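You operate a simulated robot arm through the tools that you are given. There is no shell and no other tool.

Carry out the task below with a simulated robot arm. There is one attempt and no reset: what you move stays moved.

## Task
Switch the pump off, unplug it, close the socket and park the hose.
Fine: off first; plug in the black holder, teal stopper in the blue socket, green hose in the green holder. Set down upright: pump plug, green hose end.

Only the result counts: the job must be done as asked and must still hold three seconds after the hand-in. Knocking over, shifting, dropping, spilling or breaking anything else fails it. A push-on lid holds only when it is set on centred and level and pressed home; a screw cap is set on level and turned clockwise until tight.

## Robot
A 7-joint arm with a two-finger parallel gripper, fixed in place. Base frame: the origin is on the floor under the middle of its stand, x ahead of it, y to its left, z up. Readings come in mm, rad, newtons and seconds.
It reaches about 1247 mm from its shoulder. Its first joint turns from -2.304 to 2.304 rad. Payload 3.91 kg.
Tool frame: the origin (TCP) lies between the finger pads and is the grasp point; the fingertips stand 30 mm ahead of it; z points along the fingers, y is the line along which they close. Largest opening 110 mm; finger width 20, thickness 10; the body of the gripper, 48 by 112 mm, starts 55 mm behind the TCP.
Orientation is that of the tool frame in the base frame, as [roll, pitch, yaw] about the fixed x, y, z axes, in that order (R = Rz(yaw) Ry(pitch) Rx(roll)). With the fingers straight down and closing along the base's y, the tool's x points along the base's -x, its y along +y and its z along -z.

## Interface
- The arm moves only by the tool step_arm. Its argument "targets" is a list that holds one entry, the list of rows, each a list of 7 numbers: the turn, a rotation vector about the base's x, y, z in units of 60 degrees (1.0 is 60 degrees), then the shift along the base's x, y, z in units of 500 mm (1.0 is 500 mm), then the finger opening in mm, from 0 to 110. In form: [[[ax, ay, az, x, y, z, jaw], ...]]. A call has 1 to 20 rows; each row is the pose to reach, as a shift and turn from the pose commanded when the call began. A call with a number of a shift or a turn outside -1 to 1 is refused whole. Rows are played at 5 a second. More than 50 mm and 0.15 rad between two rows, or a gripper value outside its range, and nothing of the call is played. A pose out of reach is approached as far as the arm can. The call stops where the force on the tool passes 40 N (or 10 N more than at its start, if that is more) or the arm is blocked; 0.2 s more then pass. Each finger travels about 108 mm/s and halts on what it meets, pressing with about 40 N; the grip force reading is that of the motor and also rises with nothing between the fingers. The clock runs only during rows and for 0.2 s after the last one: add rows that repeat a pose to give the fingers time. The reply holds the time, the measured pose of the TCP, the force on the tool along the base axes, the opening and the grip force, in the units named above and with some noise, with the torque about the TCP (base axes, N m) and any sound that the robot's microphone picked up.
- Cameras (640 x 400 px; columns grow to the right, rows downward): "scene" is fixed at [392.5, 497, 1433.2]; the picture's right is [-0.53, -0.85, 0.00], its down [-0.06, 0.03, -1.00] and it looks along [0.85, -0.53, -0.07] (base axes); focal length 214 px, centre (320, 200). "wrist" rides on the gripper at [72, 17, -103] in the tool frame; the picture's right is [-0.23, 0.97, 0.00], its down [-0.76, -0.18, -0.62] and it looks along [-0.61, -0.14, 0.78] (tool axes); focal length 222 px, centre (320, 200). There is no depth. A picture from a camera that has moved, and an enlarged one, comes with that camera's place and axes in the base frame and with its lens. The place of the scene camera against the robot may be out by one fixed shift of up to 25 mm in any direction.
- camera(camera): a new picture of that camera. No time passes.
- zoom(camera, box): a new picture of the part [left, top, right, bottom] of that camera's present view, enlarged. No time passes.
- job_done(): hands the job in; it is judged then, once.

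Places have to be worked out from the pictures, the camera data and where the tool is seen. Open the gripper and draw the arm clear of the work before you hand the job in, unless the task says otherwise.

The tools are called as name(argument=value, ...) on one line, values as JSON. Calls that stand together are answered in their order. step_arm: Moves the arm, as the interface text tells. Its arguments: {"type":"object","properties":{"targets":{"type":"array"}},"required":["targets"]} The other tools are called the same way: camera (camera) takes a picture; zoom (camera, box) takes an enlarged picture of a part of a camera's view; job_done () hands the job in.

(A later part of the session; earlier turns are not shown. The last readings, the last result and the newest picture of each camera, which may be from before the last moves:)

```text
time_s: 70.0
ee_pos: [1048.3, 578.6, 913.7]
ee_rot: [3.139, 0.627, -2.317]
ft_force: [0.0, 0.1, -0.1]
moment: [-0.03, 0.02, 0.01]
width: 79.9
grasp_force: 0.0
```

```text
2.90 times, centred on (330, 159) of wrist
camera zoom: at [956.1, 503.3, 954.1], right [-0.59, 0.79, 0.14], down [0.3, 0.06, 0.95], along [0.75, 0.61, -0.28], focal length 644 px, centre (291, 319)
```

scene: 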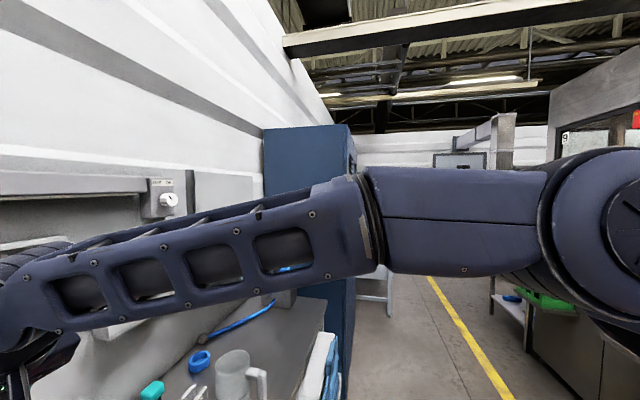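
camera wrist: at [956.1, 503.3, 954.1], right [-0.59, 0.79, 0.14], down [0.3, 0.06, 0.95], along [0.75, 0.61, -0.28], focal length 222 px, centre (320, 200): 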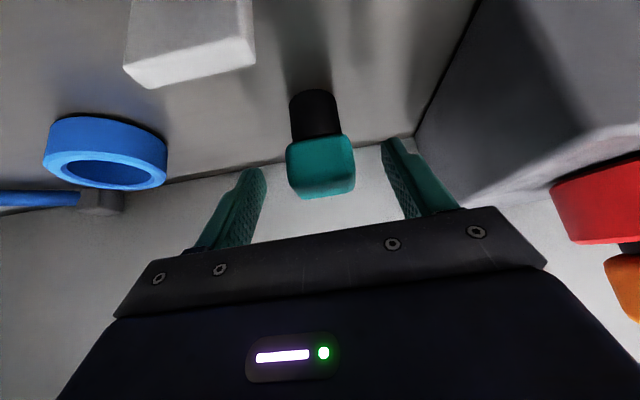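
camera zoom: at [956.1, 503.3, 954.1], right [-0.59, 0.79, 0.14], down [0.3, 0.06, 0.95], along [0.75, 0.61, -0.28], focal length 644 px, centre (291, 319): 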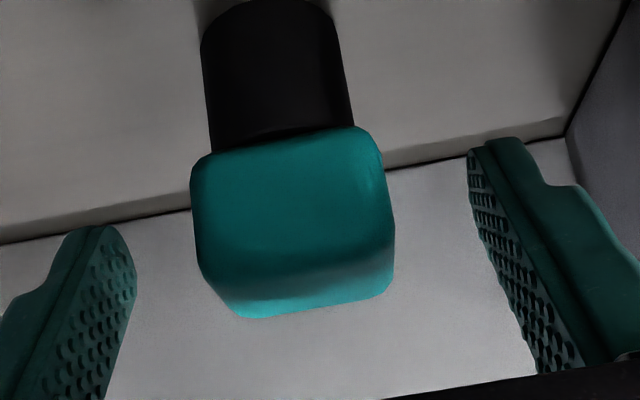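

The handle is centred laterally, at about 24 mm ahead. I advance 6 mm more for a full pad grip, then close.

step_arm(targets=[[[0, 0, 0, 0.0024, 0.0026, -0.0049, 80], [0, 0, 0, 0.0048, 0.0052, -0.0098, 80], [0, 0, 0, 0.0048, 0.0052, -0.0098, 20], [0, 0, 0, 0.0048, 0.0052, -0.0098, 20], [0, 0, 0, 0.0048, 0.0052, -0.0098, 20], [0, 0, 0, 0.0048, 0.0052, -0.0098, 20]]])

zoom(camera="wrist", box=[220, 70, 440, 208])

```text
time_s: 71.4
ee_pos: [1050.4, 581.2, 906.7]
ee_rot: [3.138, 0.629, -2.317]
ft_force: [-0.5, -0.7, 0.0]
moment: [0.02, -0.03, -0.01]
width: 39.2
grasp_force: 40.0
```

```text
2.90 times, centred on (330, 139) of wrist
camera zoom: at [958.4, 505.5, 948.9], right [-0.59, 0.79, 0.14], down [0.3, 0.06, 0.95], along [0.75, 0.61, -0.28], focal length 644 px, centre (291, 377)
```

zoom: 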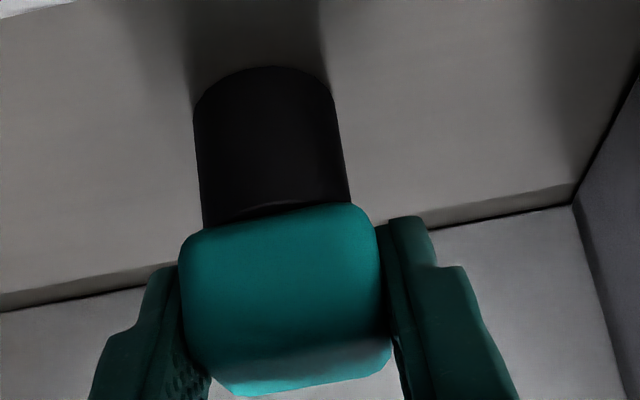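

The stopper is gripped at 39.2 mm without disturbing it. I lift it straight up 60 mm, then rise further while backing away from the wall.

step_arm(targets=[[[0, 0, 0, 0, 0, 0.02, 20], [0, 0, 0, 0, 0, 0.05, 20], [0, 0, 0, 0, 0, 0.09, 20], [0, 0, 0, 0, 0, 0.12, 20], [0, 0, 0, -0.02, -0.02, 0.19, 20], [0, 0, 0, -0.05, -0.05, 0.26, 20], [0, 0, 0, -0.085, -0.085, 0.33, 20], [0, 0, 0, -0.085, -0.085, 0.41, 20], [0, 0, 0, -0.085, -0.085, 0.41, 20]]])

camera(camera="wrist")

```text
time_s: 73.4
ee_pos: [1006.4, 539.4, 1112.0]
ee_rot: [3.135, 0.627, -2.315]
ft_force: [-0.4, -0.1, 0.0]
moment: [0.01, 0.02, 0.03]
width: 39.2
grasp_force: 40.1
```

```text
taken
camera wrist: at [914.1, 462.5, 1153.3], right [-0.59, 0.79, 0.14], down [0.3, 0.06, 0.95], along [0.75, 0.61, -0.28], focal length 222 px, centre (320, 200)
```

wrist: 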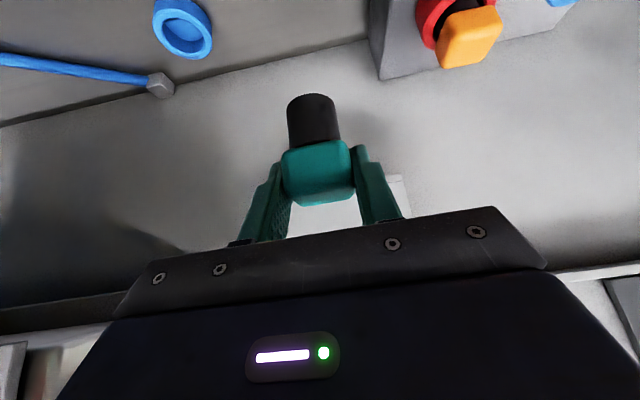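

The stopper is upright in the grip. I carry it along the bench, above the orange plug, to a spot short of the blue socket, and turn back 3° to the heading used for the plug.

step_arm(targets=[[[0, 0, -0.008, -0.068, 0.055, 0, 20], [0, 0, -0.017, -0.136, 0.11, 0, 20], [0, 0, -0.025, -0.204, 0.165, 0, 20], [0, 0, -0.033, -0.273, 0.221, 0, 20], [0, 0, -0.042, -0.341, 0.276, 0, 20], [0, 0, -0.05, -0.409, 0.331, 0, 20], [0, 0, -0.05, -0.409, 0.331, 0, 20]]])

camera(camera="wrist")

zoom(camera="wrist", box=[220, 0, 440, 138])

```text
time_s: 75.0
ee_pos: [804.2, 704.5, 1111.7]
ee_rot: [3.136, 0.629, -2.369]
ft_force: [0.2, 0.1, 0.6]
moment: [0.0, 0.03, 0.0]
width: 39.1
grasp_force: 40.1
```

```text
taken
camera wrist: at [708.8, 632.9, 1151.3], right [-0.55, 0.82, 0.14], down [0.31, 0.05, 0.95], along [0.78, 0.57, -0.28], focal length 222 px, centre (320, 200)
```

wrist: 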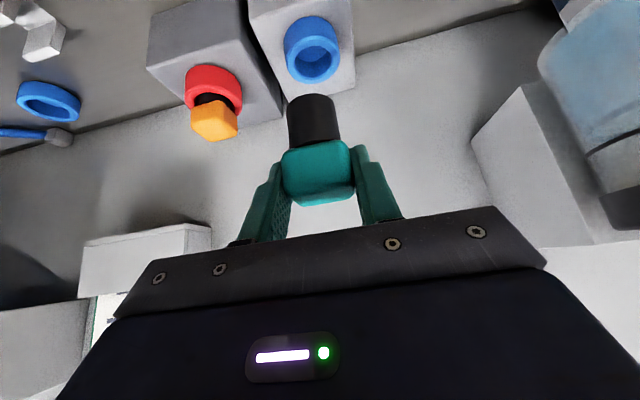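

```text
2.90 times, centred on (330, 69) of wrist
camera zoom: at [708.8, 632.9, 1151.3], right [-0.55, 0.82, 0.14], down [0.31, 0.05, 0.95], along [0.78, 0.57, -0.28], focal length 644 px, centre (291, 580)
```

zoom: 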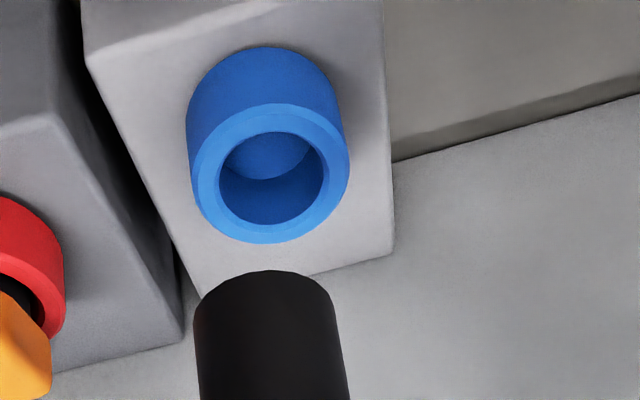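

The blue ring's centre works out to [852,755.5], in agreement with where the plug was pulled. I move the stopper axis over it and lower until the stem is about 12 mm above the rim.

step_arm(targets=[[[0, 0, 0, 0.041, 0.043, -0.02, 20], [0, 0, 0, 0.081, 0.086, -0.05, 20], [0, 0, 0, 0.0812, 0.0858, -0.1, 20], [0, 0, 0, 0.0812, 0.0858, -0.15, 20], [0, 0, 0, 0.0812, 0.0858, -0.192, 20], [0, 0, 0, 0.0812, 0.0858, -0.192, 20]]])

camera(camera="wrist")

zoom(camera="wrist", box=[240, 50, 400, 150])

```text
time_s: 76.4
ee_pos: [842.6, 748.1, 1015.4]
ee_rot: [3.137, 0.63, -2.368]
ft_force: [-0.4, 0.0, -0.9]
moment: [-0.01, -0.01, 0.0]
width: 39.0
grasp_force: 40.4
```

```text
taken
camera wrist: at [746.7, 676.6, 1056.8], right [-0.55, 0.82, 0.14], down [0.31, 0.05, 0.95], along [0.78, 0.57, -0.28], focal length 222 px, centre (320, 200)
```

wrist: 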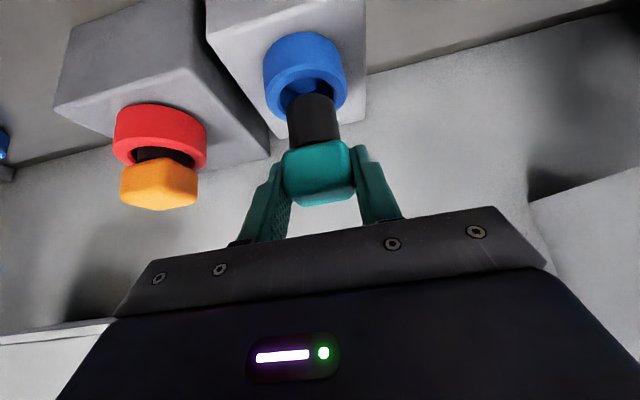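

```text
4.00 times, centred on (320, 100) of wrist
camera zoom: at [746.7, 676.6, 1056.8], right [-0.55, 0.82, 0.14], down [0.31, 0.05, 0.95], along [0.78, 0.57, -0.28], focal length 888 px, centre (320, 600)
```

zoom: 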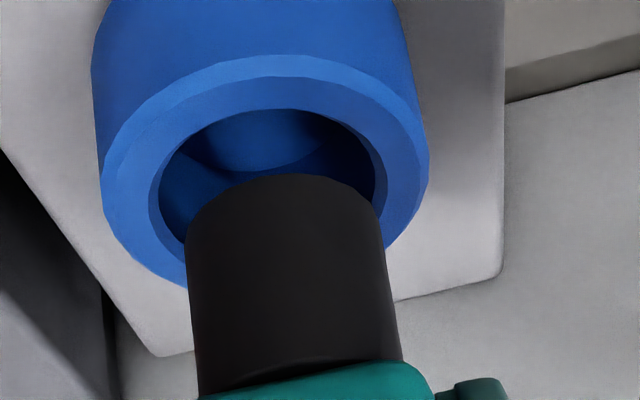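

The stopper is nearly centred; the ring sits about 1.4 mm to the right of the stem axis. I correct this and lower 10 mm, to the rim.

step_arm(targets=[[[0, 0, 0, 0.0012, -0.0028, -0.006, 20], [0, 0, 0, 0.0012, -0.0028, -0.013, 20], [0, 0, 0, 0.0012, -0.0028, -0.02, 20], [0, 0, 0, 0.0012, -0.0028, -0.02, 20]]])

zoom(camera="wrist", box=[240, 50, 400, 150])

```text
time_s: 77.4
ee_pos: [844.2, 746.0, 1006.9]
ee_rot: [3.141, 0.63, -2.368]
ft_force: [-0.6, -0.3, -0.5]
moment: [0.02, 0.05, 0.01]
width: 38.7
grasp_force: 39.9
```

```text
4.00 times, centred on (320, 100) of wrist
camera zoom: at [748.3, 674.9, 1047.4], right [-0.55, 0.82, 0.14], down [0.31, 0.05, 0.95], along [0.78, 0.57, -0.28], focal length 888 px, centre (320, 600)
```

zoom: 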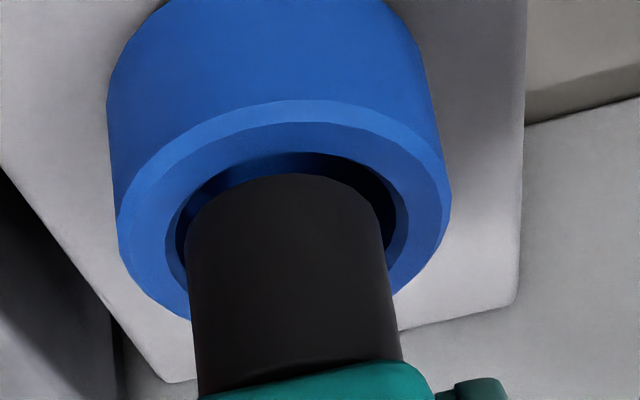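

The stem now looks centred in the bore on both sides. I lower slowly 12 mm into the socket, watching the forces.

step_arm(targets=[[[0, 0, 0, 0, 0, -0.006, 20], [0, 0, 0, 0, 0, -0.012, 20], [0, 0, 0, 0, 0, -0.018, 20], [0, 0, 0, 0, 0, -0.024, 20], [0, 0, 0, 0, 0, -0.024, 20]]])

zoom(camera="wrist", box=[240, 70, 400, 170])

```text
time_s: 78.6
ee_pos: [843.3, 746.9, 999.1]
ee_rot: [3.136, 0.635, -2.368]
ft_force: [2.4, 2.7, 30.4]
moment: [-0.08, -0.04, -0.01]
width: 39.4
grasp_force: 40.4
```

```text
4.00 times, centred on (320, 120) of wrist
camera zoom: at [747.9, 675.5, 1039.6], right [-0.55, 0.82, 0.14], down [0.3, 0.04, 0.95], along [0.78, 0.57, -0.27], focal length 888 px, centre (320, 520)
```

zoom: 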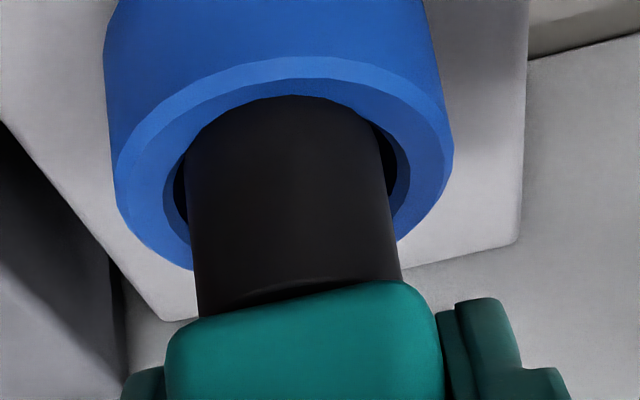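

The 30 N reaction came early, and the picture shows the stem's near edge sitting over the near rim. The stopper must go further towards the wall. I lift 8 mm to unload it and check.

step_arm(targets=[[[0, 0, 0, 0, 0, 0.01, 20], [0, 0, 0, 0, 0, 0.02, 20], [0, 0, 0, 0, 0, 0.02, 20]]])

zoom(camera="wrist", box=[240, 60, 400, 160])

zoom(camera="wrist", box=[220, 70, 440, 208])

```text
time_s: 79.4
ee_pos: [844.1, 746.1, 1003.6]
ee_rot: [3.137, 0.627, -2.368]
ft_force: [-0.1, 0.0, -0.7]
moment: [0.0, -0.03, 0.02]
width: 38.8
grasp_force: 39.6
```

```text
4.00 times, centred on (320, 110) of wrist
camera zoom: at [748.3, 675.1, 1044.4], right [-0.55, 0.82, 0.14], down [0.31, 0.05, 0.95], along [0.78, 0.56, -0.28], focal length 888 px, centre (320, 560)
```

zoom: 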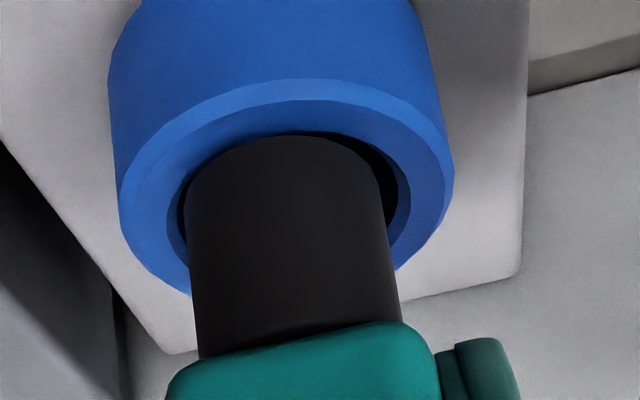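

```text
2.90 times, centred on (330, 139) of wrist
camera zoom: at [748.3, 675.1, 1044.4], right [-0.55, 0.82, 0.14], down [0.31, 0.05, 0.95], along [0.78, 0.56, -0.28], focal length 644 px, centre (291, 377)
```

zoom: 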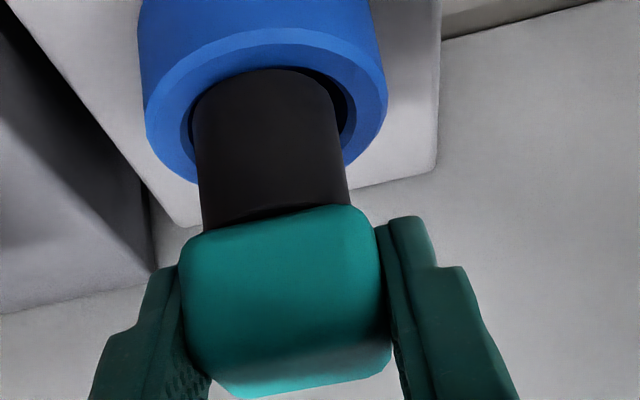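

The grip has not slipped, but the stem axis sits about 7 mm nearer the robot than the socket axis. I raise 4 mm, shift 7 mm towards the wall and check again.

step_arm(targets=[[[0, 0, 0, 0, 0, 0.008, 20], [0, 0, 0, 0.005, 0.005, 0.008, 20], [0, 0, 0, 0.01, 0.0098, 0.008, 20], [0, 0, 0, 0.01, 0.0098, 0.008, 20]]])

zoom(camera="wrist", box=[240, 50, 400, 150])

```text
time_s: 80.4
ee_pos: [848.8, 750.5, 1008.4]
ee_rot: [3.139, 0.627, -2.367]
ft_force: [-0.7, 0.1, -0.6]
moment: [0.02, 0.01, 0.04]
width: 38.9
grasp_force: 40.2
```

```text
4.00 times, centred on (320, 100) of wrist
camera zoom: at [753.5, 680.1, 1049.2], right [-0.55, 0.82, 0.14], down [0.31, 0.05, 0.95], along [0.78, 0.57, -0.28], focal length 888 px, centre (320, 600)
```

zoom: 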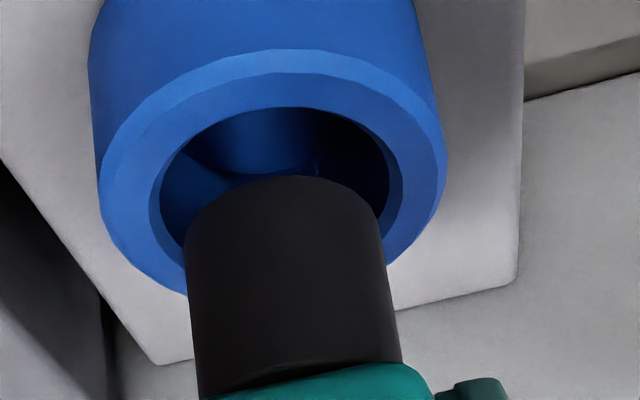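

Now the projected stem is centred both ways. I lower 20 mm in small steps.

step_arm(targets=[[[0, 0, 0, 0, 0, -0.008, 20], [0, 0, 0, 0, 0, -0.016, 20], [0, 0, 0, 0, 0, -0.024, 20], [0, 0, 0, 0, 0, -0.032, 20], [0, 0, 0, 0, 0, -0.04, 20], [0, 0, 0, 0, 0, -0.04, 20]]])

zoom(camera="wrist", box=[240, 70, 400, 170])

```text
time_s: 81.8
ee_pos: [849.1, 750.7, 986.7]
ee_rot: [3.137, 0.629, -2.368]
ft_force: [-0.1, -0.5, 0.3]
moment: [0.01, 0.0, 0.03]
width: 38.9
grasp_force: 39.6
```

```text
4.00 times, centred on (320, 120) of wrist
camera zoom: at [753.2, 680.4, 1029.3], right [-0.55, 0.82, 0.14], down [0.3, 0.05, 0.95], along [0.78, 0.57, -0.28], focal length 888 px, centre (320, 520)
```

zoom: 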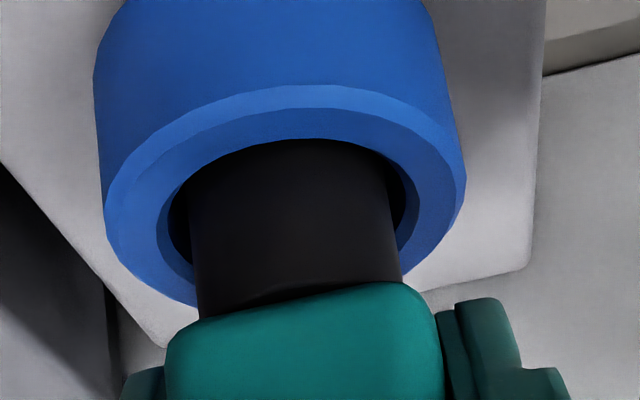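

The stem slides in with no resistance. I continue down until it seats, in 2 mm steps.

step_arm(targets=[[[0, 0, 0, 0, 0, -0.005, 20], [0, 0, 0, 0, 0, -0.01, 20], [0, 0, 0, 0, 0, -0.015, 20], [0, 0, 0, 0, 0, -0.02, 20], [0, 0, 0, 0, 0, -0.024, 20], [0, 0, 0, 0, 0, -0.028, 20], [0, 0, 0, 0, 0, -0.028, 20]]])

zoom(camera="wrist", box=[240, 70, 400, 170])

```text
time_s: 83.4
ee_pos: [849.3, 752.4, 973.8]
ee_rot: [3.138, 0.629, -2.369]
ft_force: [0.4, -0.8, 0.0]
moment: [0.0, 0.0, 0.03]
width: 39.1
grasp_force: 40.3
```

```text
4.00 times, centred on (320, 120) of wrist
camera zoom: at [753.6, 680.5, 1015.0], right [-0.55, 0.82, 0.14], down [0.31, 0.05, 0.95], along [0.78, 0.57, -0.28], focal length 888 px, centre (320, 520)
```

zoom: 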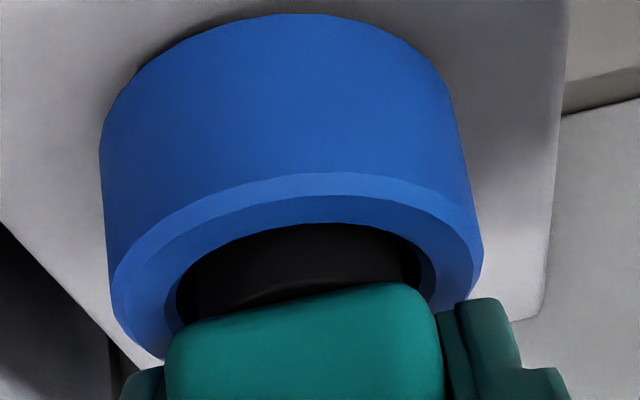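

Still free and the handle bottom is close to the rim. I continue in 1–2 mm steps until I feel contact.

step_arm(targets=[[[0, 0, 0, 0, 0, -0.003, 20], [0, 0, 0, 0, 0, -0.006, 20], [0, 0, 0, 0, 0, -0.006, 20]]])

zoom(camera="wrist", box=[220, 80, 420, 205])

```text
time_s: 84.2
ee_pos: [849.7, 751.8, 973.3]
ee_rot: [3.136, 0.631, -2.369]
ft_force: [0.0, -1.7, 15.4]
moment: [0.1, -0.27, 0.02]
width: 39.3
grasp_force: 40.5
```

```text
3.20 times, centred on (320, 142) of wrist
camera zoom: at [753.3, 680.3, 1013.9], right [-0.55, 0.82, 0.14], down [0.3, 0.04, 0.95], along [0.78, 0.57, -0.27], focal length 711 px, centre (320, 384)
```

zoom: 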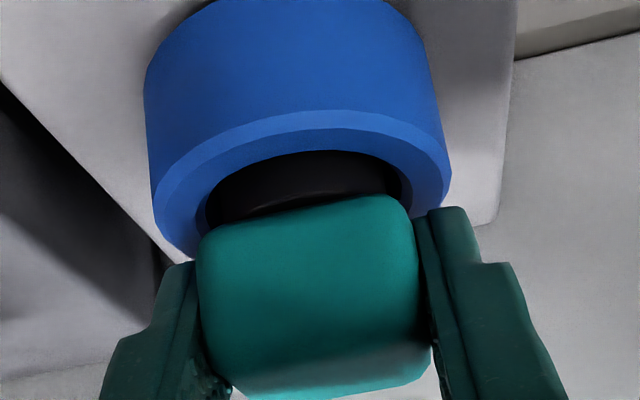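

There is contact at about 15 N with the handle about 10 mm above the rim, the same as the plug had when seated. I press 2 mm further to make sure it is home.

step_arm(targets=[[[0, 0, 0, 0, 0, -0.002, 20], [0, 0, 0, 0, 0, -0.004, 20], [0, 0, 0, 0, 0, -0.004, 20]]])

zoom(camera="wrist", box=[220, 80, 420, 205])

```text
time_s: 85.0
ee_pos: [848.5, 751.2, 972.1]
ee_rot: [3.135, 0.629, -2.368]
ft_force: [5.8, 0.9, 32.7]
moment: [0.15, -0.53, -0.01]
width: 39.4
grasp_force: 39.5
```

```text
3.20 times, centred on (320, 142) of wrist
camera zoom: at [752.8, 680.1, 1012.8], right [-0.55, 0.82, 0.14], down [0.3, 0.04, 0.95], along [0.78, 0.57, -0.27], focal length 711 px, centre (320, 384)
```

zoom: 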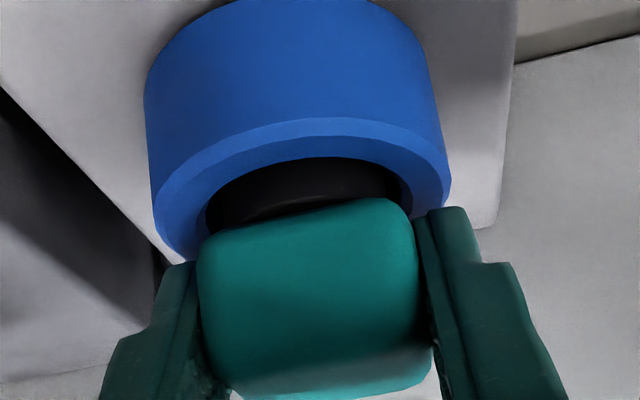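

33 N with almost no further travel, so the stopper is home. I ease off the pressure and release it.

step_arm(targets=[[[0, 0, 0, 0, 0, 0.004, 20], [0, 0, 0, 0, 0, 0.006, 20], [0, 0, 0, 0, 0, 0.006, 20]]])

step_arm(targets=[[[0, 0, 0, 0, 0, 0, 45], [0, 0, 0, 0, 0, 0, 55], [0, 0, 0, 0, 0, 0, 66], [0, 0, 0, 0, 0, 0, 66]]])

zoom(camera="wrist", box=[220, 80, 420, 205])

```text
time_s: 85.8
ee_pos: [848.3, 750.3, 972.8]
ee_rot: [3.138, 0.627, -2.368]
ft_force: [2.7, 4.1, 20.9]
moment: [0.18, -0.4, 0.07]
width: 39.0
grasp_force: 40.0
```

```text
time_s: 86.8
ee_pos: [850.4, 750.0, 971.6]
ee_rot: [3.139, 0.628, -2.369]
ft_force: [0.8, 0.7, -0.1]
moment: [0.01, 0.0, -0.01]
width: 65.8
grasp_force: 0.2
```

```text
3.20 times, centred on (320, 142) of wrist
camera zoom: at [753.6, 679.7, 1012.5], right [-0.55, 0.82, 0.14], down [0.31, 0.05, 0.95], along [0.78, 0.56, -0.28], focal length 711 px, centre (320, 384)
```

zoom: 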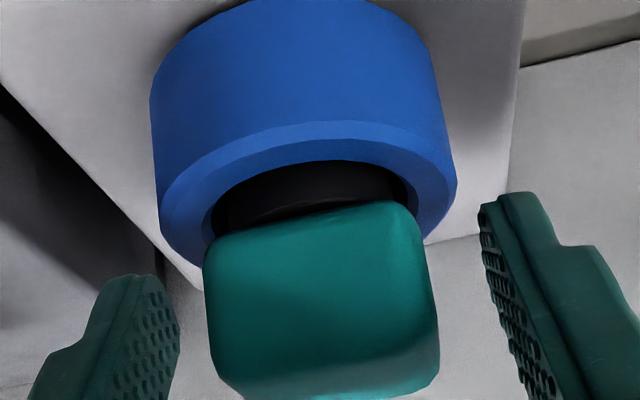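

The stopper stays in place. I withdraw along the tool axis and inspect from further off.

step_arm(targets=[[[0, 0, 0, -0.017, -0.017, 0.032, 70], [0, 0, 0, -0.042, -0.041, 0.081, 80], [0, 0, 0, -0.076, -0.074, 0.146, 80], [0, 0, 0, -0.11, -0.107, 0.21, 80], [0, 0, 0, -0.13, -0.128, 0.25, 80], [0, 0, 0, -0.13, -0.128, 0.25, 80]]])

camera(camera="wrist")

zoom(camera="wrist", box=[220, 20, 440, 158])

```text
time_s: 88.2
ee_pos: [784.6, 687.5, 1098.8]
ee_rot: [3.138, 0.627, -2.369]
ft_force: [-0.7, 0.3, -1.2]
moment: [0.0, 0.0, -0.02]
width: 80.2
grasp_force: 0.1
```

```text
taken
camera wrist: at [688.4, 616.2, 1139.6], right [-0.55, 0.82, 0.14], down [0.31, 0.05, 0.95], along [0.78, 0.57, -0.28], focal length 222 px, centre (320, 200)
```

wrist: 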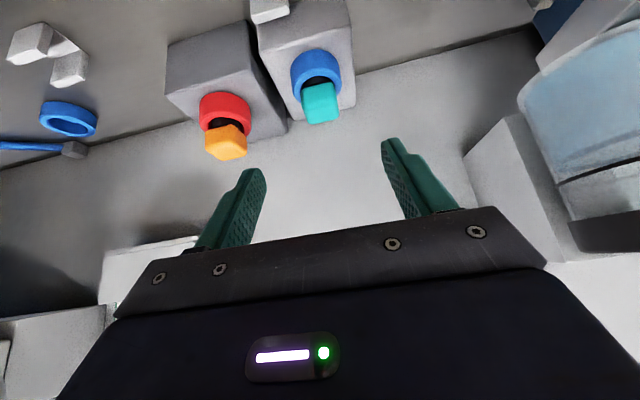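

```text
2.90 times, centred on (330, 89) of wrist
camera zoom: at [688.4, 616.2, 1139.6], right [-0.55, 0.82, 0.14], down [0.31, 0.05, 0.95], along [0.78, 0.57, -0.28], focal length 644 px, centre (291, 522)
```

zoom: 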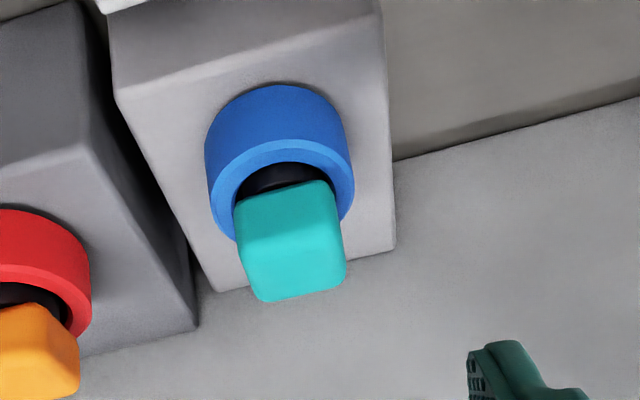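

The stopper is seated in the blue socket like the plugs beside it. Next is the green hose end in the pump's metal outlet, which I place at about [436,1046,1058]. I travel there high and clear, stopping about 250 mm short along the tool axis.

step_arm(targets=[[[0, 0, 0, -0.06, 0.01, 0.05, 80], [0, 0, 0, -0.13, 0.03, 0.1, 80], [0, 0, 0, -0.2, 0.06, 0.15, 80], [0, 0, 0, -0.27, 0.09, 0.2, 80], [0, 0, 0, -0.34, 0.12, 0.24, 80], [0, 0, 0, -0.41, 0.16, 0.28, 80], [0, 0, 0, -0.48, 0.2, 0.31, 80], [0, 0, 0, -0.55, 0.25, 0.32, 80], [0, 0, 0, -0.62, 0.3, 0.32, 80], [0, 0, 0, -0.69, 0.35, 0.32, 80], [0, 0, 0, -0.76, 0.4, 0.32, 80], [0, 0, 0, -0.83, 0.45, 0.32, 80], [0, 0, 0, -0.87, 0.48, 0.32, 80], [0, 0, 0, -0.905, 0.509, 0.32, 80], [0, 0, 0, -0.905, 0.509, 0.32, 80]]])

camera(camera="wrist")

zoom(camera="wrist", box=[220, 20, 440, 158])

```text
time_s: 91.4
ee_pos: [332.3, 940.7, 1257.0]
ee_rot: [3.136, 0.628, -2.367]
ft_force: [1.0, -0.3, 0.0]
moment: [0.03, -0.04, 0.0]
width: 80.2
grasp_force: 0.1
```

```text
taken
camera wrist: at [235.5, 869.6, 1298.1], right [-0.55, 0.82, 0.14], down [0.31, 0.05, 0.95], along [0.78, 0.57, -0.28], focal length 222 px, centre (320, 200)
```

wrist: 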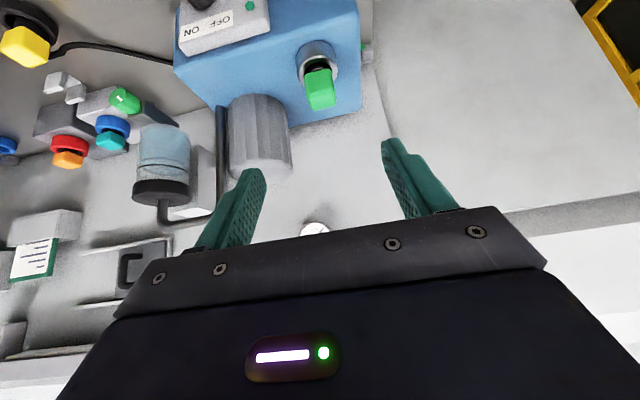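

```text
2.90 times, centred on (330, 89) of wrist
camera zoom: at [235.5, 869.6, 1298.1], right [-0.55, 0.82, 0.14], down [0.31, 0.05, 0.95], along [0.78, 0.57, -0.28], focal length 644 px, centre (291, 522)
```

zoom: 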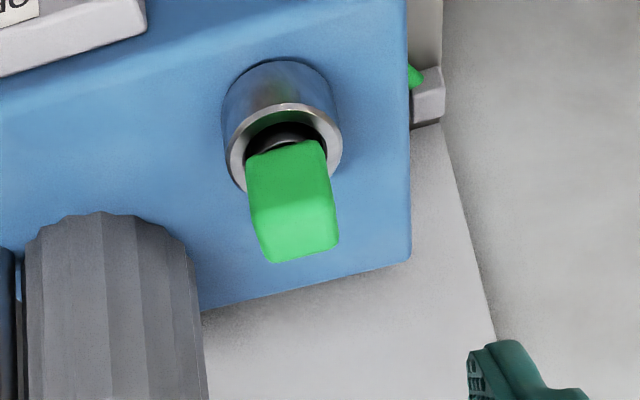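

The green handle is on the tool axis and squared with the pads; the motor cylinder lies further back, clear of the fingers. I move 150 mm closer.

step_arm(targets=[[[0, 0, 0, 0.025, 0.025, -0.049, 80], [0, 0, 0, 0.05, 0.05, -0.097, 80], [0, 0, 0, 0.075, 0.075, -0.146, 80], [0, 0, 0, 0.1, 0.1, -0.194, 80], [0, 0, 0, 0.125, 0.1244, -0.2426, 80], [0, 0, 0, 0.125, 0.1244, -0.2426, 80]]])

camera(camera="wrist")

zoom(camera="wrist", box=[220, 50, 440, 188])

```text
time_s: 92.8
ee_pos: [394.0, 1003.2, 1135.0]
ee_rot: [3.136, 0.629, -2.369]
ft_force: [0.7, 0.1, 0.9]
moment: [0.01, -0.01, -0.02]
width: 80.2
grasp_force: 0.1
```

```text
taken
camera wrist: at [298.0, 932.5, 1176.5], right [-0.55, 0.82, 0.14], down [0.31, 0.05, 0.95], along [0.78, 0.57, -0.28], focal length 222 px, centre (320, 200)
```

wrist: 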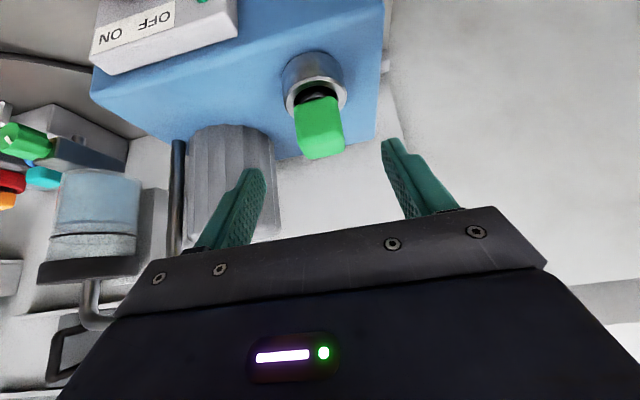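

```text
2.90 times, centred on (330, 119) of wrist
camera zoom: at [298.0, 932.5, 1176.5], right [-0.55, 0.82, 0.14], down [0.31, 0.05, 0.95], along [0.78, 0.57, -0.28], focal length 644 px, centre (291, 435)
```

zoom: 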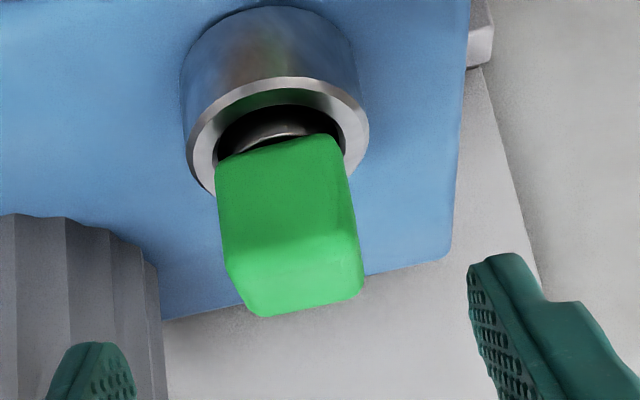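

The handle is on-axis at about 95 mm ahead. I advance 74 mm and check before closing.

step_arm(targets=[[[0, 0, 0, 0.015, 0.015, -0.03, 80], [0, 0, 0, 0.031, 0.031, -0.06, 76], [0, 0, 0, 0.047, 0.046, -0.09, 72], [0, 0, 0, 0.0618, 0.0614, -0.1197, 72], [0, 0, 0, 0.0618, 0.0614, -0.1197, 72]]])

camera(camera="wrist")

zoom(camera="wrist", box=[220, 80, 440, 218])

```text
time_s: 94.0
ee_pos: [421.2, 1011.6, 1077.0]
ee_rot: [3.138, 0.629, -2.368]
ft_force: [-0.2, 0.0, 0.1]
moment: [-0.03, 0.0, 0.01]
width: 72.1
grasp_force: 0.1
out of reach, approached as far as the arm can: row 1, 2, 3, 4, 5
```

```text
taken
camera wrist: at [325.2, 940.6, 1118.5], right [-0.55, 0.82, 0.14], down [0.31, 0.05, 0.95], along [0.78, 0.57, -0.28], focal length 222 px, centre (320, 200)
```

wrist: 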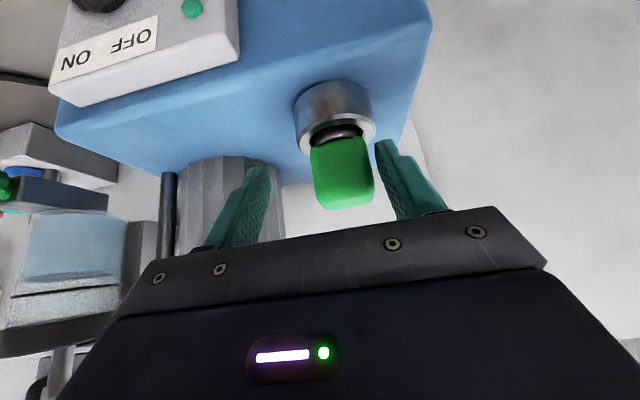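

```text
2.90 times, centred on (330, 149) of wrist
camera zoom: at [325.2, 940.6, 1118.5], right [-0.55, 0.82, 0.14], down [0.31, 0.05, 0.95], along [0.78, 0.57, -0.28], focal length 644 px, centre (291, 348)
```

zoom: 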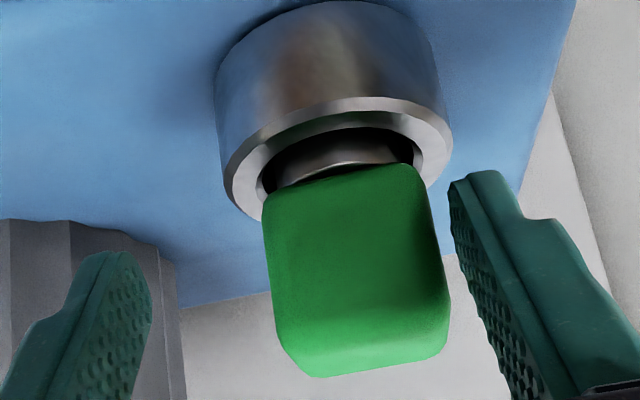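

The arm ran out of range: it stopped about 22 mm short in y, so the handle is off-centre between the fingers. I back straight out to the last good pose and will try a different tool orientation.

step_arm(targets=[[[0, 0, 0, -0.015, -0.015, 0.03, 76], [0, 0, 0, -0.031, -0.031, 0.06, 80], [0, 0, 0, -0.047, -0.046, 0.09, 80], [0, 0, 0, -0.062, -0.0614, 0.12, 80], [0, 0, 0, -0.09, -0.09, 0.16, 80], [0, 0, 0, -0.12, -0.12, 0.2, 80], [0, 0, 0, -0.12, -0.12, 0.2, 80]]])

camera(camera="scene")

camera(camera="wrist")

```text
time_s: 95.6
ee_pos: [360.9, 953.8, 1176.6]
ee_rot: [3.139, 0.628, -2.371]
ft_force: [-0.7, 0.0, -0.7]
moment: [-0.01, -0.01, -0.02]
width: 80.3
grasp_force: 0.0
```

```text
taken
```

scene: 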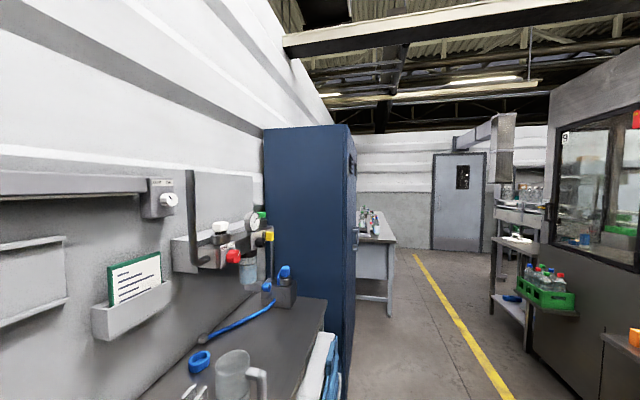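

```text
taken
camera wrist: at [264.0, 882.0, 1217.9], right [-0.55, 0.82, 0.14], down [0.31, 0.05, 0.95], along [0.78, 0.57, -0.28], focal length 222 px, centre (320, 200)
```

wrist: 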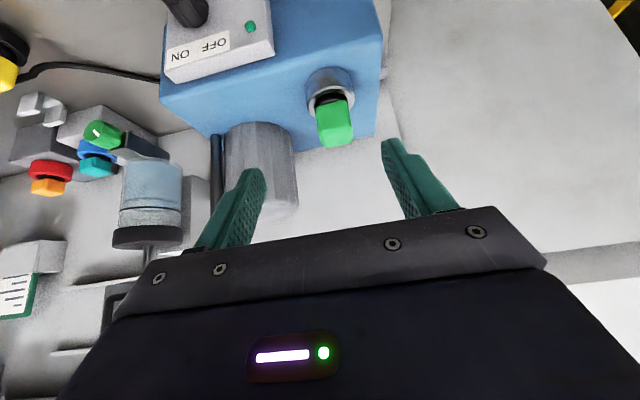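

After backing out the target is still clear of the fingers. I test a vertical tool orientation while moving to a hover well above the handle (about 70 mm clear), to see if that posture reaches.

step_arm(targets=[[[-0.07, 0.072, 0, 0, 0, 0.01, 80], [-0.14, 0.143, 0, 0, 0, 0.02, 80], [-0.21, 0.215, 0, 0.02, 0.03, 0.02, 80], [-0.28, 0.286, 0, 0.05, 0.06, 0.01, 80], [-0.35, 0.358, 0, 0.09, 0.11, 0, 80], [-0.419, 0.429, 0, 0.12, 0.15, -0.02, 80], [-0.419, 0.429, 0, 0.134, 0.17, -0.04, 80], [-0.419, 0.429, 0, 0.134, 0.17, -0.04, 80]]])

camera(camera="wrist")

```text
time_s: 97.4
ee_pos: [427.3, 877.6, 1145.6]
ee_rot: [3.138, 0.002, -2.368]
ft_force: [-0.2, 1.6, -0.7]
moment: [0.0, 0.0, 0.01]
width: 79.6
grasp_force: 0.2
out of reach, approached as far as the arm can: row 3, 4, 5, 6, 7, 8
```

```text
taken
camera wrist: at [364.1, 839.6, 1250.2], right [-0.52, 0.86, 0.0], down [0.67, 0.4, 0.62], along [0.53, 0.32, -0.78], focal length 222 px, centre (320, 200)
```

wrist: 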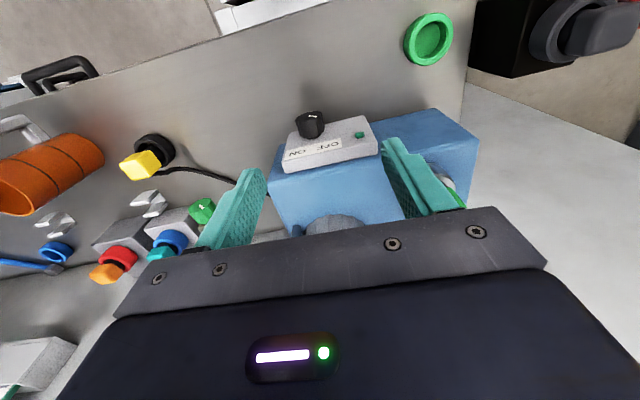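

Both tests fit a shoulder sitting forward of the base origin, so for this spot the tool must point more along the arm. A 57° tilt should reach. I back off and tilt up to that angle at a safe height.

step_arm(targets=[[[0.084, -0.086, 0, -0.03, 0, 0.01, 80], [0.167, -0.171, 0, -0.06, 0.01, 0.02, 80], [0.25, -0.256, 0, -0.09, 0.02, 0.02, 80], [0.334, -0.342, 0, -0.12, 0.04, 0.02, 80], [0.417, -0.427, 0, -0.14, 0.06, 0.02, 80], [0.5, -0.512, 0, -0.15, 0.08, 0.01, 80], [0.584, -0.598, 0, -0.16, 0.1, 0.01, 80], [0.667, -0.683, 0, -0.164, 0.114, 0.01, 80], [0.667, -0.683, 0, -0.164, 0.114, 0.01, 80]]])

camera(camera="wrist")

```text
time_s: 99.4
ee_pos: [344.2, 936.4, 1151.8]
ee_rot: [3.137, 1.001, -2.368]
ft_force: [-0.1, 0.3, -0.3]
moment: [-0.01, -0.02, 0.01]
width: 80.0
grasp_force: 0.1
```

```text
taken
camera wrist: at [243.5, 860.6, 1146.3], right [-0.6, 0.78, 0.19], down [0.05, -0.21, 0.98], along [0.8, 0.59, 0.09], focal length 222 px, centre (320, 200)
```

wrist: 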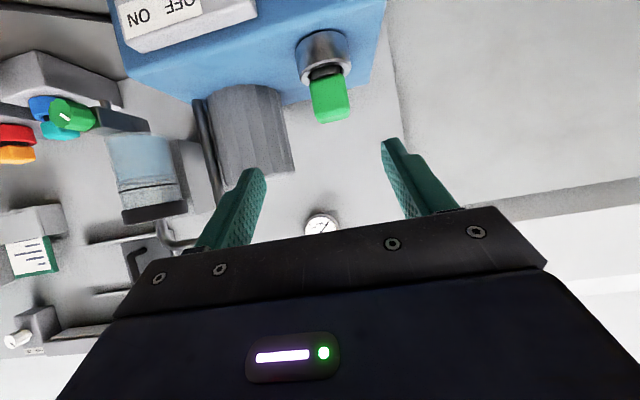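

This posture is reachable, with the green handle ahead at about (330,97). I zoom to measure it.

zoom(camera="wrist", box=[220, 20, 440, 158])

```text
2.90 times, centred on (330, 89) of wrist
camera zoom: at [243.5, 860.6, 1146.3], right [-0.6, 0.78, 0.19], down [0.05, -0.21, 0.98], along [0.8, 0.59, 0.09], focal length 644 px, centre (291, 522)
```

zoom: 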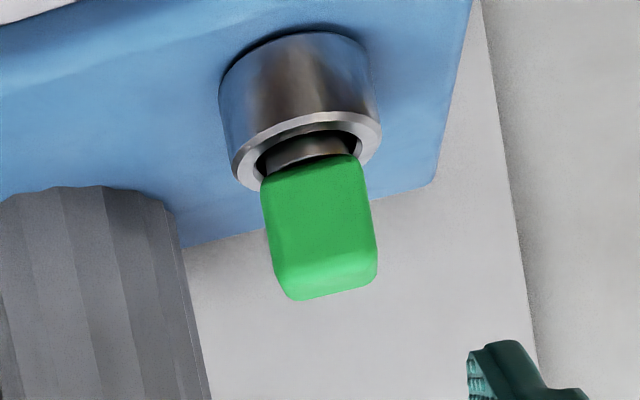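

The refined handle centre is [436,1044,1058]. I move to 60 mm short of the grasp and check that it stays within reach.

step_arm(targets=[[[0, 0, 0, 0.03, 0.041, -0.035, 80], [0, 0, 0, 0.06, 0.082, -0.069, 76], [0, 0, 0, 0.09, 0.1232, -0.1036, 74], [0, 0, 0, 0.09, 0.1232, -0.1036, 74]]])

zoom(camera="wrist", box=[220, 60, 440, 198])

```text
time_s: 100.4
ee_pos: [391.2, 998.8, 1097.3]
ee_rot: [3.137, 1.0, -2.369]
ft_force: [0.3, -0.7, -0.3]
moment: [0.0, -0.01, 0.01]
width: 73.8
grasp_force: 0.1
```

```text
2.90 times, centred on (330, 129) of wrist
camera zoom: at [290.6, 923.4, 1093.2], right [-0.59, 0.78, 0.19], down [0.05, -0.21, 0.98], along [0.8, 0.59, 0.09], focal length 644 px, centre (291, 406)
```

zoom: 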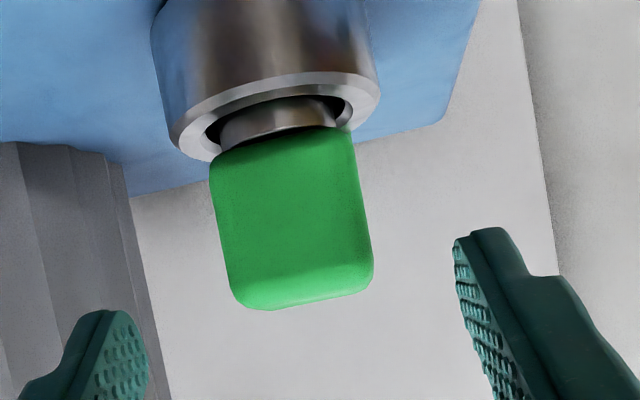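

It is reachable and the handle is on-axis, about 77 mm ahead. I advance 59 mm to the grasp position.

step_arm(targets=[[[0, 0, 0, 0.018, 0.0175, -0.016, 74], [0, 0, 0, 0.036, 0.035, -0.032, 74], [0, 0, 0, 0.054, 0.0525, -0.048, 74], [0, 0, 0, 0.0708, 0.0698, -0.0636, 74], [0, 0, 0, 0.0708, 0.0698, -0.0636, 74]]])

zoom(camera="wrist", box=[220, 80, 440, 218])

```text
time_s: 101.6
ee_pos: [425.4, 1034.2, 1067.4]
ee_rot: [3.138, 1.0, -2.369]
ft_force: [-0.7, 0.6, 0.8]
moment: [0.01, -0.02, -0.02]
width: 74.0
grasp_force: 0.0
```

```text
2.90 times, centred on (330, 149) of wrist
camera zoom: at [324.0, 958.6, 1061.6], right [-0.6, 0.78, 0.19], down [0.05, -0.21, 0.98], along [0.8, 0.59, 0.09], focal length 644 px, centre (291, 348)
```

zoom: 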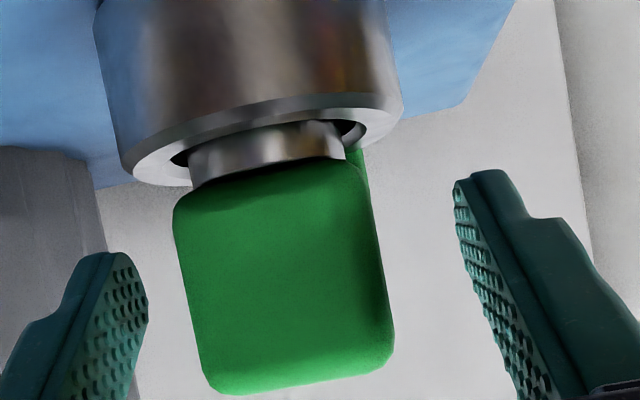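

The handle is between the pads, 1.7 mm off-centre to one side. I correct that and close.

step_arm(targets=[[[0, 0, 0, 0.002, -0.0024, 0, 74], [0, 0, 0, 0.002, -0.0024, 0, 20], [0, 0, 0, 0.002, -0.0024, 0, 20], [0, 0, 0, 0.002, -0.0024, 0, 20], [0, 0, 0, 0.002, -0.0024, 0, 20]]])

zoom(camera="wrist", box=[220, 80, 440, 218])

```text
time_s: 102.8
ee_pos: [424.9, 1034.4, 1068.2]
ee_rot: [3.136, 1.001, -2.369]
ft_force: [-5.3, 18.1, 2.7]
moment: [0.65, 0.09, 0.5]
width: 39.4
grasp_force: 40.1
```

```text
2.90 times, centred on (330, 149) of wrist
camera zoom: at [323.8, 957.2, 1062.1], right [-0.6, 0.78, 0.19], down [0.05, -0.21, 0.98], along [0.8, 0.59, 0.09], focal length 644 px, centre (291, 348)
```

zoom: 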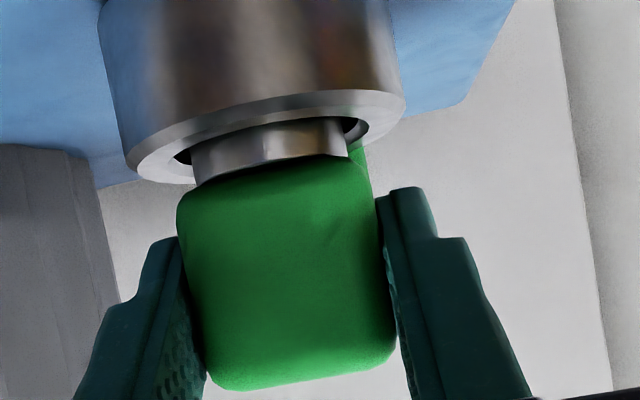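

Gripped at 39.4 mm with a 17 N side load. I relieve it with a 1.2 mm shift back, then pull straight up slowly.

step_arm(targets=[[[0, 0, 0, -0.0016, 0.0018, 0, 20], [0, 0, 0, -0.0016, 0.0018, 0, 20]]])

step_arm(targets=[[[0, 0, 0, 0, 0, 0.01, 20], [0, 0, 0, 0, 0, 0.02, 20], [0, 0, 0, 0, 0, 0.03, 20], [0, 0, 0, 0, 0, 0.045, 20], [0, 0, 0, 0, 0, 0.06, 20], [0, 0, 0, 0, 0, 0.08, 20], [0, 0, 0, 0, 0, 0.1, 20], [0, 0, 0, 0, 0, 0.12, 20], [0, 0, 0, 0, 0, 0.14, 20]]])

camera(camera="wrist")

```text
time_s: 103.4
ee_pos: [424.2, 1033.7, 1067.3]
ee_rot: [3.139, 1.0, -2.368]
ft_force: [-4.6, 5.1, 4.9]
moment: [0.15, 0.03, 0.48]
width: 39.3
grasp_force: 40.2
```

```text
time_s: 105.4
ee_pos: [426.0, 1032.4, 1135.4]
ee_rot: [3.135, 1.002, -2.368]
ft_force: [-0.4, 0.0, -1.4]
moment: [0.01, -0.04, 0.02]
width: 39.6
grasp_force: 40.1
```

```text
taken
camera wrist: at [323.8, 957.2, 1130.7], right [-0.59, 0.78, 0.19], down [0.05, -0.21, 0.98], along [0.8, 0.59, 0.09], focal length 222 px, centre (320, 200)
```

wrist: 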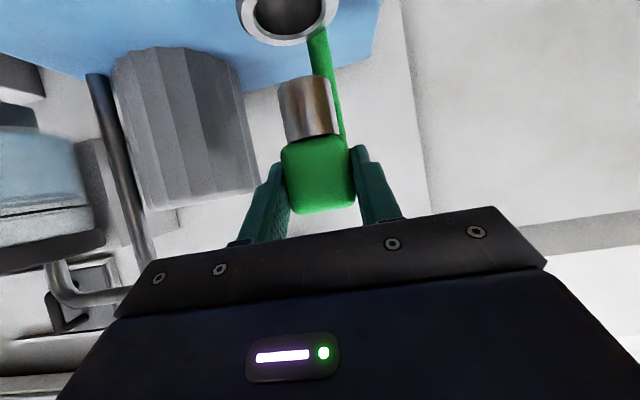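

The hose end is out, with a metal stem and the green hose trailing behind it. I zoom to measure the stem relative to the tool.

zoom(camera="wrist", box=[220, 60, 440, 198])

```text
2.90 times, centred on (330, 129) of wrist
camera zoom: at [323.8, 957.2, 1130.7], right [-0.59, 0.78, 0.19], down [0.05, -0.21, 0.98], along [0.8, 0.59, 0.09], focal length 644 px, centre (291, 406)
```

zoom: 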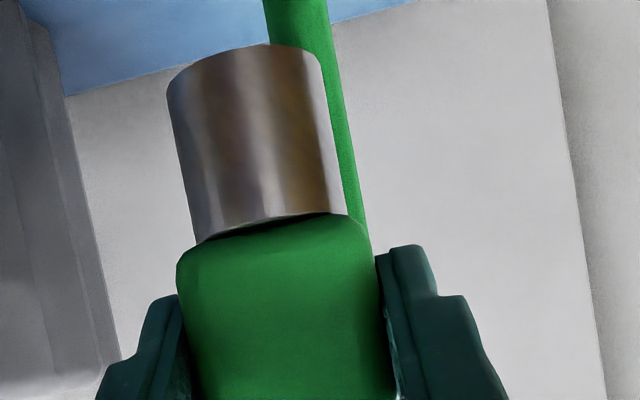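

The stem axis is where I expect it, about 53 mm long below the handle centre. I carry the hose end back over the pump's front to a viewpoint from which the green ring is visible.

step_arm(targets=[[[0, 0, 0, -0.07, -0.049, 0.01, 20], [0, 0, 0, -0.14, -0.098, 0.01, 20], [0, 0, 0, -0.21, -0.147, 0, 20], [0, 0, 0, -0.28, -0.196, -0.01, 20], [0, 0, 0, -0.35, -0.245, -0.04, 20], [0, 0, 0, -0.42, -0.294, -0.08, 20], [0, 0, 0, -0.486, -0.338, -0.12, 20], [0, 0, 0, -0.486, -0.338, -0.15, 20], [0, 0, 0, -0.486, -0.338, -0.15, 20]]])

camera(camera="wrist")

zoom(camera="wrist", box=[220, 0, 440, 138])

```text
time_s: 107.4
ee_pos: [182.8, 862.9, 1061.4]
ee_rot: [3.138, 1.002, -2.369]
ft_force: [0.8, -0.1, -1.4]
moment: [-0.02, 0.01, -0.03]
width: 39.7
grasp_force: 40.6
```

```text
taken
camera wrist: at [80.7, 787.3, 1056.8], right [-0.6, 0.78, 0.19], down [0.05, -0.21, 0.98], along [0.8, 0.59, 0.09], focal length 222 px, centre (320, 200)
```

wrist: 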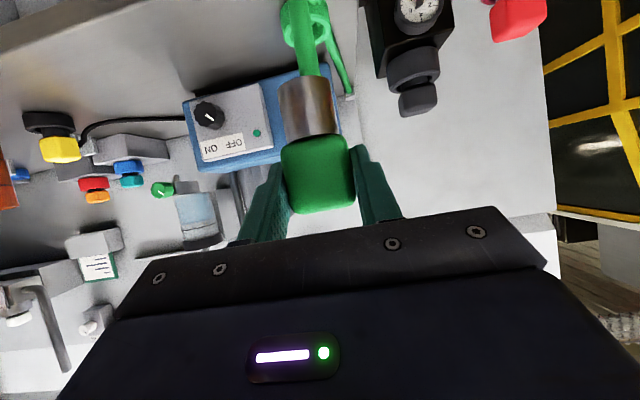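

```text
2.90 times, centred on (330, 69) of wrist
camera zoom: at [80.7, 787.3, 1056.8], right [-0.6, 0.78, 0.19], down [0.05, -0.21, 0.98], along [0.8, 0.59, 0.09], focal length 644 px, centre (291, 580)
```

zoom: 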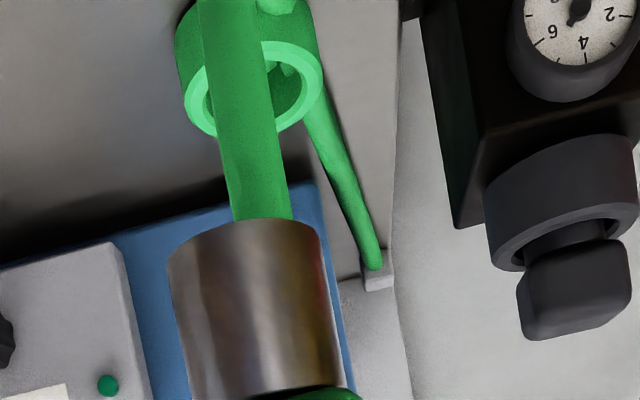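

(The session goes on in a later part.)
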